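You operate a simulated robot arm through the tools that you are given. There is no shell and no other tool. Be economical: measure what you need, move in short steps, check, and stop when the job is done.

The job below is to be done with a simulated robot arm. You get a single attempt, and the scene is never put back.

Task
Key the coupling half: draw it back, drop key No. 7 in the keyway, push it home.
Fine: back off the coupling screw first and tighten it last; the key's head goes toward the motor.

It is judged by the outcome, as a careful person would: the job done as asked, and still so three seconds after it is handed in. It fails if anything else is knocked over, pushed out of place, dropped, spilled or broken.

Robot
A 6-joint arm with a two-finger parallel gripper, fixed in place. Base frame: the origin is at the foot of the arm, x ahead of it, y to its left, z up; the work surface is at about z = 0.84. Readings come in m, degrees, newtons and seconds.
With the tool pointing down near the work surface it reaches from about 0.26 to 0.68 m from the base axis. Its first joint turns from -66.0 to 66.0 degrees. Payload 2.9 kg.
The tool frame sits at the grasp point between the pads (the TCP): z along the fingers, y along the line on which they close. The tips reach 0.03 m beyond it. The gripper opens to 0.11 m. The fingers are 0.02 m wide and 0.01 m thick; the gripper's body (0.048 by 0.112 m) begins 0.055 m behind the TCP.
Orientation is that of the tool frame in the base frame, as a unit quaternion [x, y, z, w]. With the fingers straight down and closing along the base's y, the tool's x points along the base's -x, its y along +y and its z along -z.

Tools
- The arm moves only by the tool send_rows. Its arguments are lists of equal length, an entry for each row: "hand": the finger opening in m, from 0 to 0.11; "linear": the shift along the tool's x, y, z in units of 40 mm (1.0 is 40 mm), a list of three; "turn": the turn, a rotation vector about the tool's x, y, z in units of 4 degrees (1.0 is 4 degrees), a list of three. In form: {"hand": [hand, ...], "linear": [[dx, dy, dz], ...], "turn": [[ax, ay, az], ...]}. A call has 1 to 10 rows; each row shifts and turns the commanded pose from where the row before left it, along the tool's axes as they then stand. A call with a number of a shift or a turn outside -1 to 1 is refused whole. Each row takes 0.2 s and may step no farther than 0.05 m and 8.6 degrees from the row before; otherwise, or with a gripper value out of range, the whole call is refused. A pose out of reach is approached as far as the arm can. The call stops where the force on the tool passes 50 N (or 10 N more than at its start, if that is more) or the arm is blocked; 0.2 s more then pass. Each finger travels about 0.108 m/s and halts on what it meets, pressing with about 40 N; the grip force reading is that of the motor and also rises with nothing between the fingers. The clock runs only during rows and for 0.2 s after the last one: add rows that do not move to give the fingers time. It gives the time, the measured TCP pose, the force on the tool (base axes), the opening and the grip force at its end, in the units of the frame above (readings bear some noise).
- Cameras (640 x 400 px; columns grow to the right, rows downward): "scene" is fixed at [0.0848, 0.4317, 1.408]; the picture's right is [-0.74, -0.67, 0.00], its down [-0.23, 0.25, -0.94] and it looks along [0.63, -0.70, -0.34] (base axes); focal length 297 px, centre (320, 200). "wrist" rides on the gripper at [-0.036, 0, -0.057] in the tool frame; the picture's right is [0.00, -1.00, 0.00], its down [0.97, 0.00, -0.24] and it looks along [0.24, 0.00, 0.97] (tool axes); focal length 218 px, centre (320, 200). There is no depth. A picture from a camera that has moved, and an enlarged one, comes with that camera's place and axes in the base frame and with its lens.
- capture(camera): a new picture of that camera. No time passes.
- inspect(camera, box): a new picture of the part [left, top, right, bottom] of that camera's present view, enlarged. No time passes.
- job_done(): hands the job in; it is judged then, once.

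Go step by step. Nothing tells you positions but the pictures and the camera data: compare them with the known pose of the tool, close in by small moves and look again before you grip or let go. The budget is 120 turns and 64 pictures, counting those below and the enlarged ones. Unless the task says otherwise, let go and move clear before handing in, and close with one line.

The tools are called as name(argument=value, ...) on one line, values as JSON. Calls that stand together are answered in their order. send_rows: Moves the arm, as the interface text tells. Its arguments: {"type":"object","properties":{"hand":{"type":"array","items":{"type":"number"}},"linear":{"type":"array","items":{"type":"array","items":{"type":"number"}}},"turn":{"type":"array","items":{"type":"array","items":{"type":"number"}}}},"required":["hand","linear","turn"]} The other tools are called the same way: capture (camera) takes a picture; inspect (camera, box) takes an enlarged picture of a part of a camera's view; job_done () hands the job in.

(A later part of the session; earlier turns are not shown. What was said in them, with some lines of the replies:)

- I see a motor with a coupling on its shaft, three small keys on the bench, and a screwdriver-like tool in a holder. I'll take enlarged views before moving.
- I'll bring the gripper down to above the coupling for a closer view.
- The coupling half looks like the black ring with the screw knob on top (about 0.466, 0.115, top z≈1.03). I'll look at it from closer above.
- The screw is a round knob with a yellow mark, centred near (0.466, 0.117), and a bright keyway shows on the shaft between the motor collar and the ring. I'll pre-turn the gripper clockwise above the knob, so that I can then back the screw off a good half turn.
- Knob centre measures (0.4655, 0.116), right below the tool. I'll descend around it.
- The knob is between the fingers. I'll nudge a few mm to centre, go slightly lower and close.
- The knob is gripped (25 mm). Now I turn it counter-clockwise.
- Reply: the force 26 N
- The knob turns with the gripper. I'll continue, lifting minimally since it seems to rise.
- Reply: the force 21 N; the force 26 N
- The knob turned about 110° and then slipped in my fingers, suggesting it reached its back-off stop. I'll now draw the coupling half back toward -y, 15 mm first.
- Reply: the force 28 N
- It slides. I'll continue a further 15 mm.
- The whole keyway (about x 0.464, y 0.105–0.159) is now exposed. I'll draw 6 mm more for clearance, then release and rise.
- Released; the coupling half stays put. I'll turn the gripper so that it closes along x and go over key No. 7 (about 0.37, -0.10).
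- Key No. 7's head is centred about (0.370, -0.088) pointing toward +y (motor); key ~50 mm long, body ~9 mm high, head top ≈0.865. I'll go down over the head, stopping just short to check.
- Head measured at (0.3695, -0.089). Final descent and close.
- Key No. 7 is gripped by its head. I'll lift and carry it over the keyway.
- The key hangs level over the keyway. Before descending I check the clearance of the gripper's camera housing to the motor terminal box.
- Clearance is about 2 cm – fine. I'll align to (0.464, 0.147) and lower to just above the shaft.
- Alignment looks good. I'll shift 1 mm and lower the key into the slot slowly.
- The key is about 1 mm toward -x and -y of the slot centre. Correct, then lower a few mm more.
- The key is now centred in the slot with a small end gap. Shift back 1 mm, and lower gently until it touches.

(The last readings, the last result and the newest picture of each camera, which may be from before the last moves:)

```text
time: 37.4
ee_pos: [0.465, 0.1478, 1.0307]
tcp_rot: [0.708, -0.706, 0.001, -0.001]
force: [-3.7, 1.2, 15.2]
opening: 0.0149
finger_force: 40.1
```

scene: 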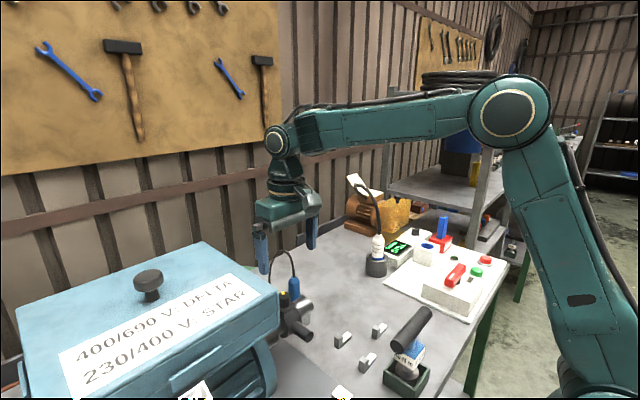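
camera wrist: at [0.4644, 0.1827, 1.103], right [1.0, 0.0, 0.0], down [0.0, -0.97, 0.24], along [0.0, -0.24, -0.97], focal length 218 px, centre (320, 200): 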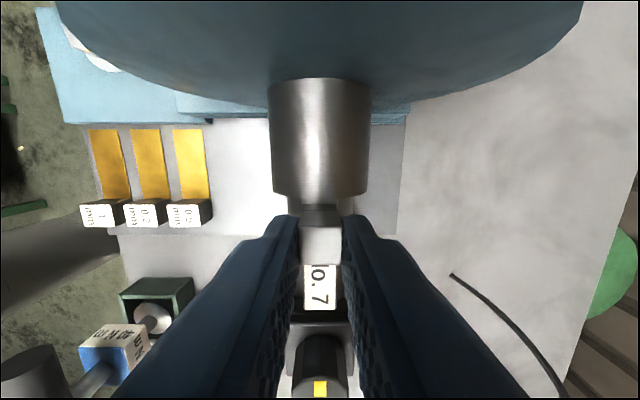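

inspect(camera="scene", box=[270, 280, 310, 320])

inspect(camera="wrist", box=[260, 180, 380, 340])

```text
10.00 times, centred on (290, 300) of scene
camera zoom: at [0.0845, 0.4317, 1.408], right [-0.74, -0.67, 0.0], down [-0.23, 0.25, -0.94], along [0.63, -0.7, -0.34], focal length 2967 px, centre (620, -800)
```

zoom: 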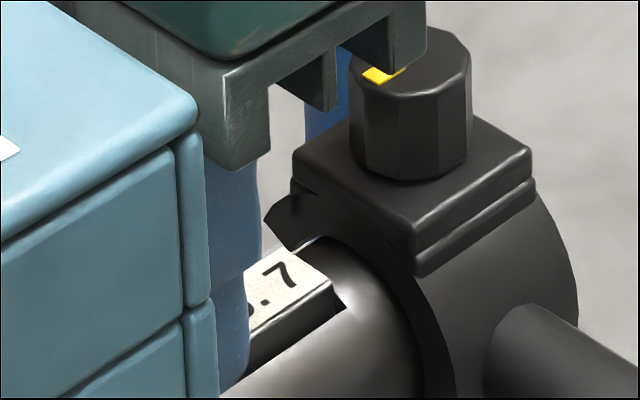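

```text
2.50 times, centred on (320, 260) of wrist
camera zoom: at [0.4639, 0.1835, 1.0883], right [1.0, 0.0, 0.0], down [0.0, -0.97, 0.24], along [0.0, -0.24, -0.97], focal length 546 px, centre (320, 50)
```

zoom: 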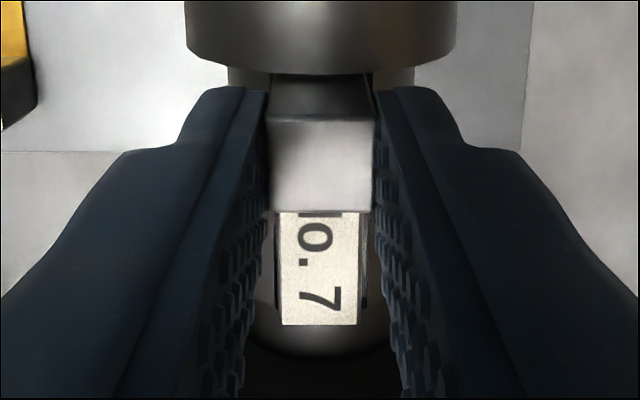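

The key is in the slot, bottomed or very nearly. I release and rise.

send_rows(hand=[0.025, 0.025, 0.025, 0.025, 0.025, 0.025], linear=[[0, 0, 0], [0, 0, 0], [0, 0, -0.1], [0, 0, -0.2], [0, 0, -0.4], [0, 0, -0.6]], turn=[[0, 0, 0], [0, 0, 0], [0, 0, 0], [0, 0, 0], [0, 0, 0], [0, 0, 0]])

inspect(camera="wrist", box=[240, 170, 400, 370])

inspect(camera="scene", box=[265, 270, 325, 330])

```text
time: 38.8
ee_pos: [0.4644, 0.1456, 1.0819]
tcp_rot: [-0.707, 0.707, 0.0, 0.0]
force: [-0.4, 0.1, 0.3]
opening: 0.0249
finger_force: 0.0
```

```text
2.00 times, centred on (320, 270) of wrist
camera zoom: at [0.4634, 0.1816, 1.1397], right [1.0, 0.0, 0.0], down [0.0, -0.97, 0.24], along [0.0, -0.24, -0.97], focal length 436 px, centre (320, 60)
```

zoom: 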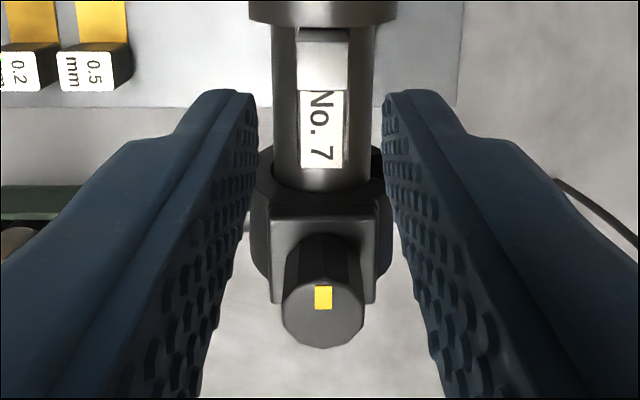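

```text
6.67 times, centred on (295, 300) of scene
camera zoom: at [0.0848, 0.4317, 1.408], right [-0.74, -0.67, 0.0], down [-0.23, 0.25, -0.94], along [0.63, -0.7, -0.34], focal length 1978 px, centre (487, -467)
```

zoom: 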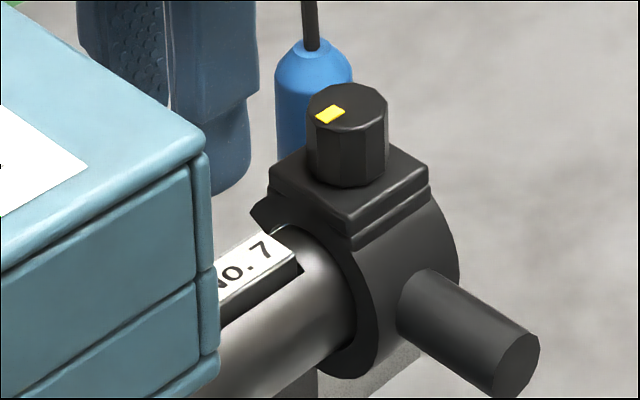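

The key sits in the keyway, head toward the motor. Next I go back over the knob (y≈0.079), open wider and grip it to push the coupling half home.

send_rows(hand=[0.06, 0.06, 0.06, 0.06, 0.06], linear=[[0, 0, -0.2], [0.55, -0.01, 0], [0.55, 0, 0], [0.56, 0, 0.2], [0, 0, 0.4]], turn=[[0, 0, 0], [0, 0, 0], [0, 0, 0], [0, 0, 0], [0, 0, 0]])

capture(camera="wrist")

```text
time: 40.0
ee_pos: [0.4651, 0.082, 1.0647]
tcp_rot: [0.707, -0.707, 0.001, -0.002]
force: [-0.7, -0.1, -0.1]
opening: 0.0599
finger_force: 0.1
```

```text
18 pictures are left
camera wrist: at [0.4639, 0.1179, 1.1219], right [1.0, 0.0, 0.0], down [0.0, -0.97, 0.24], along [0.0, -0.24, -0.97], focal length 218 px, centre (320, 200)
```

wrist: 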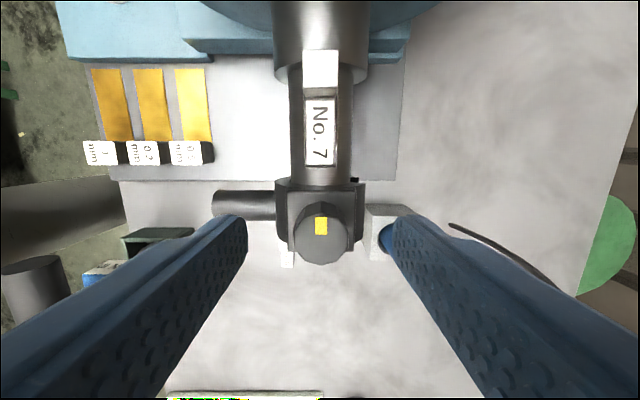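

Knob at y≈0.079. Descend and grip.

send_rows(hand=[0.06, 0.06, 0.04, 0.02, 0.02, 0.02], linear=[[0.06, 0, 0.3], [0, 0, 0.29], [0, 0, 0], [0, 0, 0], [0, 0, 0], [0, 0, 0]], turn=[[0, 0, 0], [0, 0, 0], [0, 0, 0], [0, 0, 0], [0, 0, 0], [0, 0, 0]])

send_rows(hand=[0.02, 0.02, 0.02, 0.02, 0.02, 0.02, 0.02, 0.02, 0.02, 0.02], linear=[[-0.07, 0, 0], [-0.07, 0, 0], [-0.07, 0, 0], [-0.07, 0, 0], [-0.07, 0, 0], [-0.07, 0, 0], [-0.07, 0, 0], [-0.07, 0, 0], [-0.07, 0, 0], [-0.07, 0, 0]], turn=[[0, 0, 0], [0, 0, 0], [0, 0, 0], [0, 0, 0], [0, 0, 0], [0, 0, 0], [0, 0, 0], [0, 0, 0], [0, 0, 0], [0, 0, 0]])

capture(camera="wrist")

```text
time: 41.4
ee_pos: [0.4653, 0.0789, 1.0419]
tcp_rot: [0.707, -0.707, 0.001, 0.0]
force: [6.7, -0.4, -3.8]
opening: 0.0246
finger_force: 45.3
```

```text
time: 43.6
ee_pos: [0.4648, 0.1072, 1.0425]
tcp_rot: [0.707, -0.707, 0.0, 0.0]
force: [8.0, -1.1, -3.1]
opening: 0.0247
finger_force: 44.8
```

```text
17 pictures are left
camera wrist: at [0.4644, 0.143, 1.0992], right [1.0, 0.0, 0.0], down [0.0, -0.97, 0.24], along [0.0, -0.24, -0.97], focal length 218 px, centre (320, 200)
```

wrist: 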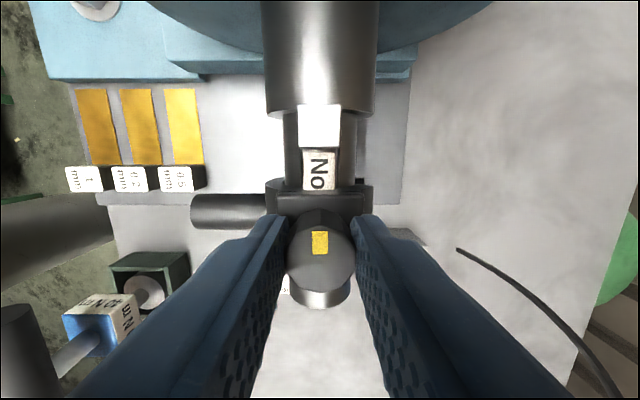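

The ring passes over the key freely. I'll continue to the original position and see whether it stops.

send_rows(hand=[0.02, 0.02, 0.02, 0.02, 0.02], linear=[[-0.055, 0, 0], [-0.055, 0, 0], [-0.055, 0, 0], [-0.055, 0, 0], [-0.055, 0, 0]], turn=[[0, 0, 0], [0, 0, 0], [0, 0, 0], [0, 0, 0], [0, 0, 0]])

send_rows(hand=[0.02, 0.02], linear=[[-0.04, 0, 0], [0, 0, 0]], turn=[[0, 0, 0], [0, 0, 0]])

inspect(camera="wrist", box=[220, 80, 420, 300])

```text
time: 44.8
ee_pos: [0.4648, 0.1172, 1.0428]
tcp_rot: [-0.707, 0.707, 0.0, 0.0]
force: [6.7, -2.1, -7.6]
opening: 0.0244
finger_force: 45.0
```

```text
time: 45.4
ee_pos: [0.4647, 0.118, 1.0417]
tcp_rot: [-0.706, 0.708, -0.001, 0.0]
force: [12.8, -1.3, -9.9]
opening: 0.0245
finger_force: 45.3
```

```text
1.82 times, centred on (320, 190) of wrist
camera zoom: at [0.4644, 0.1548, 1.0992], right [1.0, 0.0, 0.0], down [0.0, -0.97, 0.24], along [0.0, -0.24, -0.97], focal length 397 px, centre (320, 218)
```

zoom: 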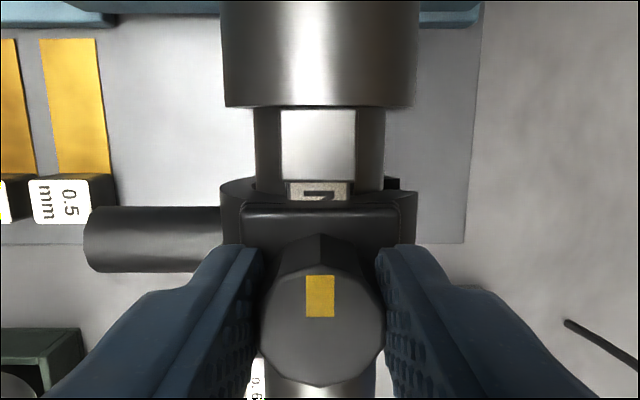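

No stop yet, and a little gap remains before the head. I'll push on in 1 mm steps until it seats.

send_rows(hand=[0.02, 0.02, 0.02, 0.02], linear=[[-0.025, 0, 0], [-0.025, 0, 0], [-0.025, 0, 0], [0, 0, 0]], turn=[[0, 0, 0], [0, 0, 0], [0, 0, 0], [0, 0, 0]])

```text
time: 46.4
ee_pos: [0.4649, 0.121, 1.0434]
tcp_rot: [-0.706, 0.708, -0.001, 0.001]
force: [17.9, -10.6, -13.5]
opening: 0.0243
finger_force: 45.0
```

inspect(camera="wrist", box=[220, 80, 420, 300])

send_rows(hand=[0.02, 0.02, 0.02], linear=[[-0.02, 0, 0.02], [-0.02, 0, 0], [0, 0, 0]], turn=[[0, 0, 0], [0, 0, 0], [0, 0, 0]])

```text
1.82 times, centred on (320, 190) of wrist
camera zoom: at [0.4645, 0.1571, 1.0992], right [1.0, 0.0, 0.0], down [0.0, -0.97, 0.24], along [0.0, -0.24, -0.97], focal length 397 px, centre (320, 218)
```

zoom: 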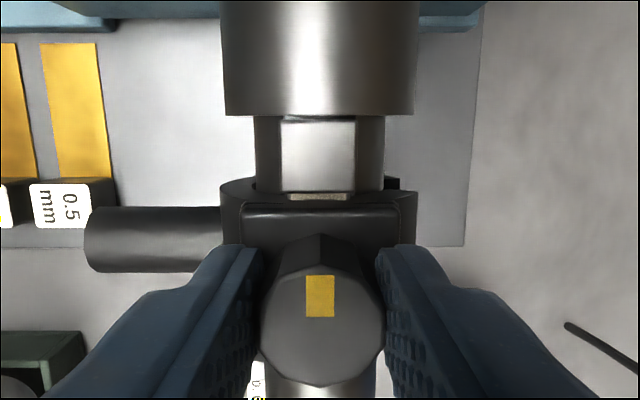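

```text
time: 47.2
ee_pos: [0.4633, 0.1205, 1.0426]
tcp_rot: [-0.705, 0.709, -0.001, 0.0]
force: [12.8, -25.9, 4.8]
opening: 0.0248
finger_force: 45.2
```

It has a firm stop at y≈0.121 (force rises, no motion): home. I relax the push and tighten the screw clockwise.

send_rows(hand=[0.02, 0.02, 0.02, 0.02, 0.02, 0.02, 0.02, 0.02, 0.02, 0.02], linear=[[0.03, 0, 0], [0, 0, 0], [0, 0, 0], [0, 0, 0], [0, 0, 0], [0, 0, 0], [0, 0, 0], [0, 0, 0], [0, 0, 0], [0, 0, 0]], turn=[[0, 0, 0], [0, 0, 1], [0, 0, 1], [0, 0, 1], [0, 0, 1], [0, 0, 1], [0, 0, 1], [0, 0, 1], [0, 0, 1], [0, 0, 1]])

send_rows(hand=[0.02, 0.02, 0.02, 0.02, 0.02, 0.02, 0.02, 0.02, 0.02, 0.02], linear=[[0, 0, 0], [0, 0, 0], [0, 0, 0], [0, 0, 0], [0, 0, 0], [0, 0, 0], [0, 0, 0], [0, 0, 0], [0, 0, 0], [0, 0, 0]], turn=[[0, 0, 1], [0, 0, 1], [0, 0, 1], [0, 0, 1], [0, 0, 1], [0, 0, 1], [0, 0, 1], [0, 0, 1], [0, 0, 1], [0, 0, 1]])

capture(camera="wrist")

```text
time: 49.4
ee_pos: [0.4663, 0.121, 1.041]
tcp_rot: [-0.45, 0.893, -0.002, 0.003]
force: [16.1, -26.1, 18.4]
opening: 0.0241
finger_force: 45.0
```

```text
time: 51.6
ee_pos: [0.466, 0.1195, 1.0412]
tcp_rot: [-0.116, 0.993, 0.0, 0.001]
force: [18.4, -29.4, 20.1]
opening: 0.0243
finger_force: 44.7
```

```text
14 pictures are left
camera wrist: at [0.5005, 0.1281, 1.0988], right [0.23, -0.97, 0.0], down [-0.94, -0.22, 0.24], along [-0.23, -0.06, -0.97], focal length 218 px, centre (320, 200)
```

wrist: 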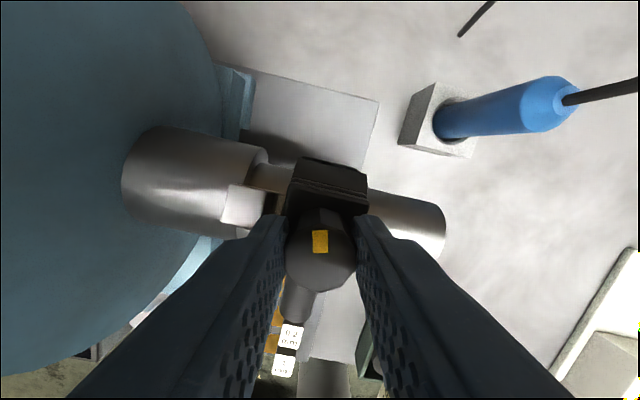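

The knob turns with me (≈76° so far). Continue clockwise until it is tight.

send_rows(hand=[0.02, 0.02, 0.02, 0.02, 0.02, 0.02, 0.02, 0.02, 0.02, 0.02], linear=[[0, 0, 0], [0, 0, 0], [0, 0, 0], [0, 0, 0], [0, 0, 0], [0, 0, 0], [0, 0, 0], [0, 0, 0], [0, 0, 0], [0, 0, 0]], turn=[[0, 0, 1], [0, 0, 1], [0, 0, 1], [0, 0, 1], [0, 0, 1], [0, 0, 1], [0, 0, 1], [0, 0, 1], [0, 0, 1], [0, 0, 1]])

send_rows(hand=[0.02, 0.02, 0.02, 0.02, 0.02, 0.02, 0.02, 0.02], linear=[[0, 0, 0], [0, 0, 0], [0, 0, 0], [0, 0, 0], [0, 0, 0], [0, 0, 0], [0, 0, 0], [0, 0, 0]], turn=[[0, 0, 1], [0, 0, 1], [0, 0, 1], [0, 0, 1], [0, 0, 1], [0, 0, 1], [0, 0, 1], [0, 0, 1]])

capture(camera="wrist")

```text
time: 53.8
ee_pos: [0.4667, 0.1189, 1.0416]
tcp_rot: [0.229, 0.973, 0.0, 0.0]
force: [21.3, -29.9, 3.4]
opening: 0.0242
finger_force: 45.1
```

```text
time: 55.6
ee_pos: [0.4616, 0.1243, 1.0404]
tcp_rot: [0.484, 0.875, 0.0, -0.001]
force: [-11.8, -10.8, 8.2]
opening: 0.0249
finger_force: 45.2
```

```text
13 pictures are left
camera wrist: at [0.4809, 0.0932, 1.0985], right [-0.85, -0.53, 0.0], down [-0.52, 0.82, 0.24], along [-0.13, 0.2, -0.97], focal length 218 px, centre (320, 200)
```

wrist: 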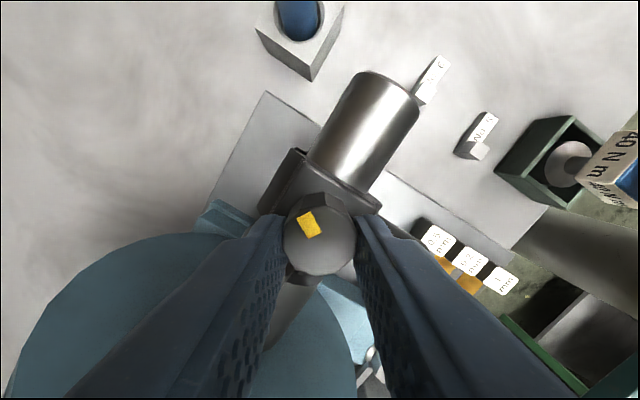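

The knob slipped at the end; I check its mark angle closely.

inspect(camera="wrist", box=[270, 180, 370, 290])

```text
3.64 times, centred on (320, 235) of wrist
camera zoom: at [0.4809, 0.0932, 1.0985], right [-0.85, -0.53, 0.0], down [-0.52, 0.82, 0.24], along [-0.13, 0.2, -0.97], focal length 794 px, centre (320, 73)
```

zoom: 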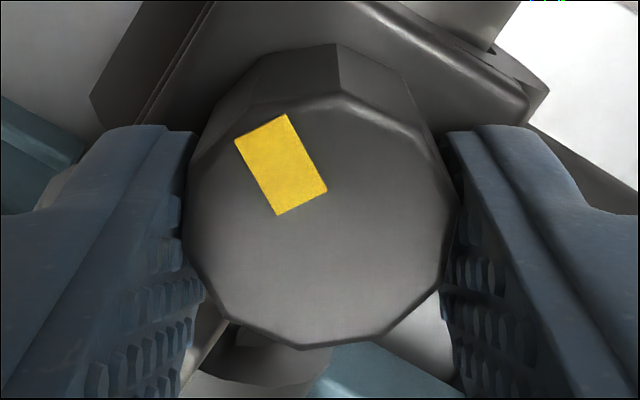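

The mark is back at its original angle (−28°) and the fingers slipped there, so the screw is tight. Release and move clear.

send_rows(hand=[0.06, 0.06, 0.06, 0.06, 0.06, 0.06, 0.06, 0.06, 0.06], linear=[[0, 0, 0], [0, 0, 0], [0, 0, 0], [0, 0, -0.4], [0, 0, -0.8], [0, 0, -0.8], [0, 0, -0.8], [0, 0, -0.8], [0, 0, 0]], turn=[[0, 0, 0], [0, 0, 0], [0, 0, 0], [0, 0, 0], [0, 0, 0], [0, 0, 0], [0, 0, 0], [0, 0, 0], [0, 0, 0]])

capture(camera="wrist")

inspect(camera="scene", box=[250, 240, 410, 400])

```text
time: 57.6
ee_pos: [0.465, 0.1218, 1.1851]
tcp_rot: [0.485, 0.875, 0.0, 0.0]
force: [0.0, 0.3, -0.5]
opening: 0.0598
finger_force: 0.0
```

```text
11 pictures are left
camera wrist: at [0.483, 0.0915, 1.2423], right [-0.85, -0.53, 0.0], down [-0.51, 0.82, 0.24], along [-0.13, 0.2, -0.97], focal length 218 px, centre (320, 200)
```

wrist: 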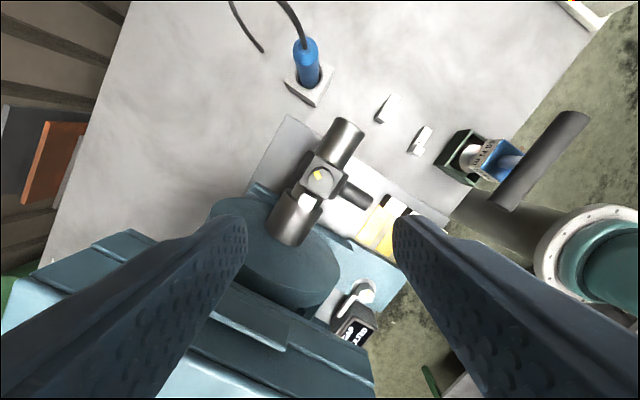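

```text
2.50 times, centred on (330, 320) of scene
camera zoom: at [0.0848, 0.4317, 1.408], right [-0.74, -0.67, 0.0], down [-0.23, 0.25, -0.94], along [0.63, -0.7, -0.34], focal length 742 px, centre (295, -100)
```

zoom: 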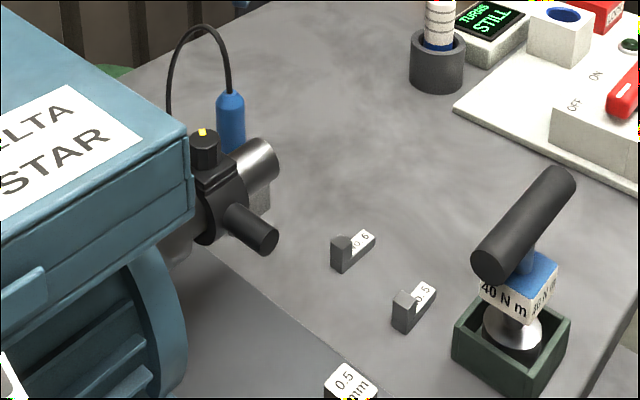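

inspect(camera="wrist", box=[260, 110, 390, 250])

```text
2.86 times, centred on (325, 180) of wrist
camera zoom: at [0.483, 0.0915, 1.2423], right [-0.85, -0.53, 0.0], down [-0.51, 0.82, 0.24], along [-0.13, 0.2, -0.97], focal length 624 px, centre (306, 257)
```

zoom: 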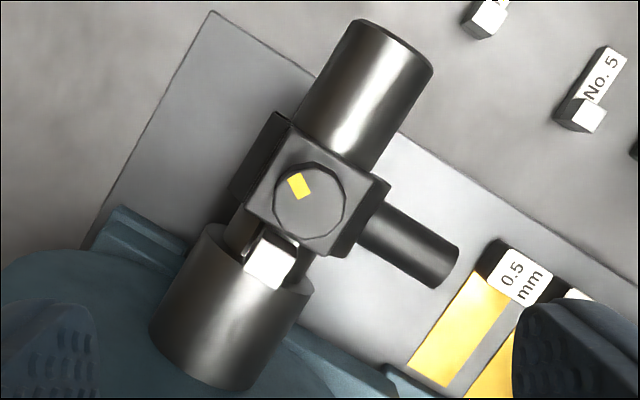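

The coupling half is back at its starting position with No. 7 under it, head toward the motor. The screw is tight and nothing else has moved, so I'm handing in.

job_done()

```text
The job is handed in.
```

Key No. 7 is in the keyway with its head toward the motor, the coupling half is pushed home against its stop, and its screw was backed off first and retightened last.
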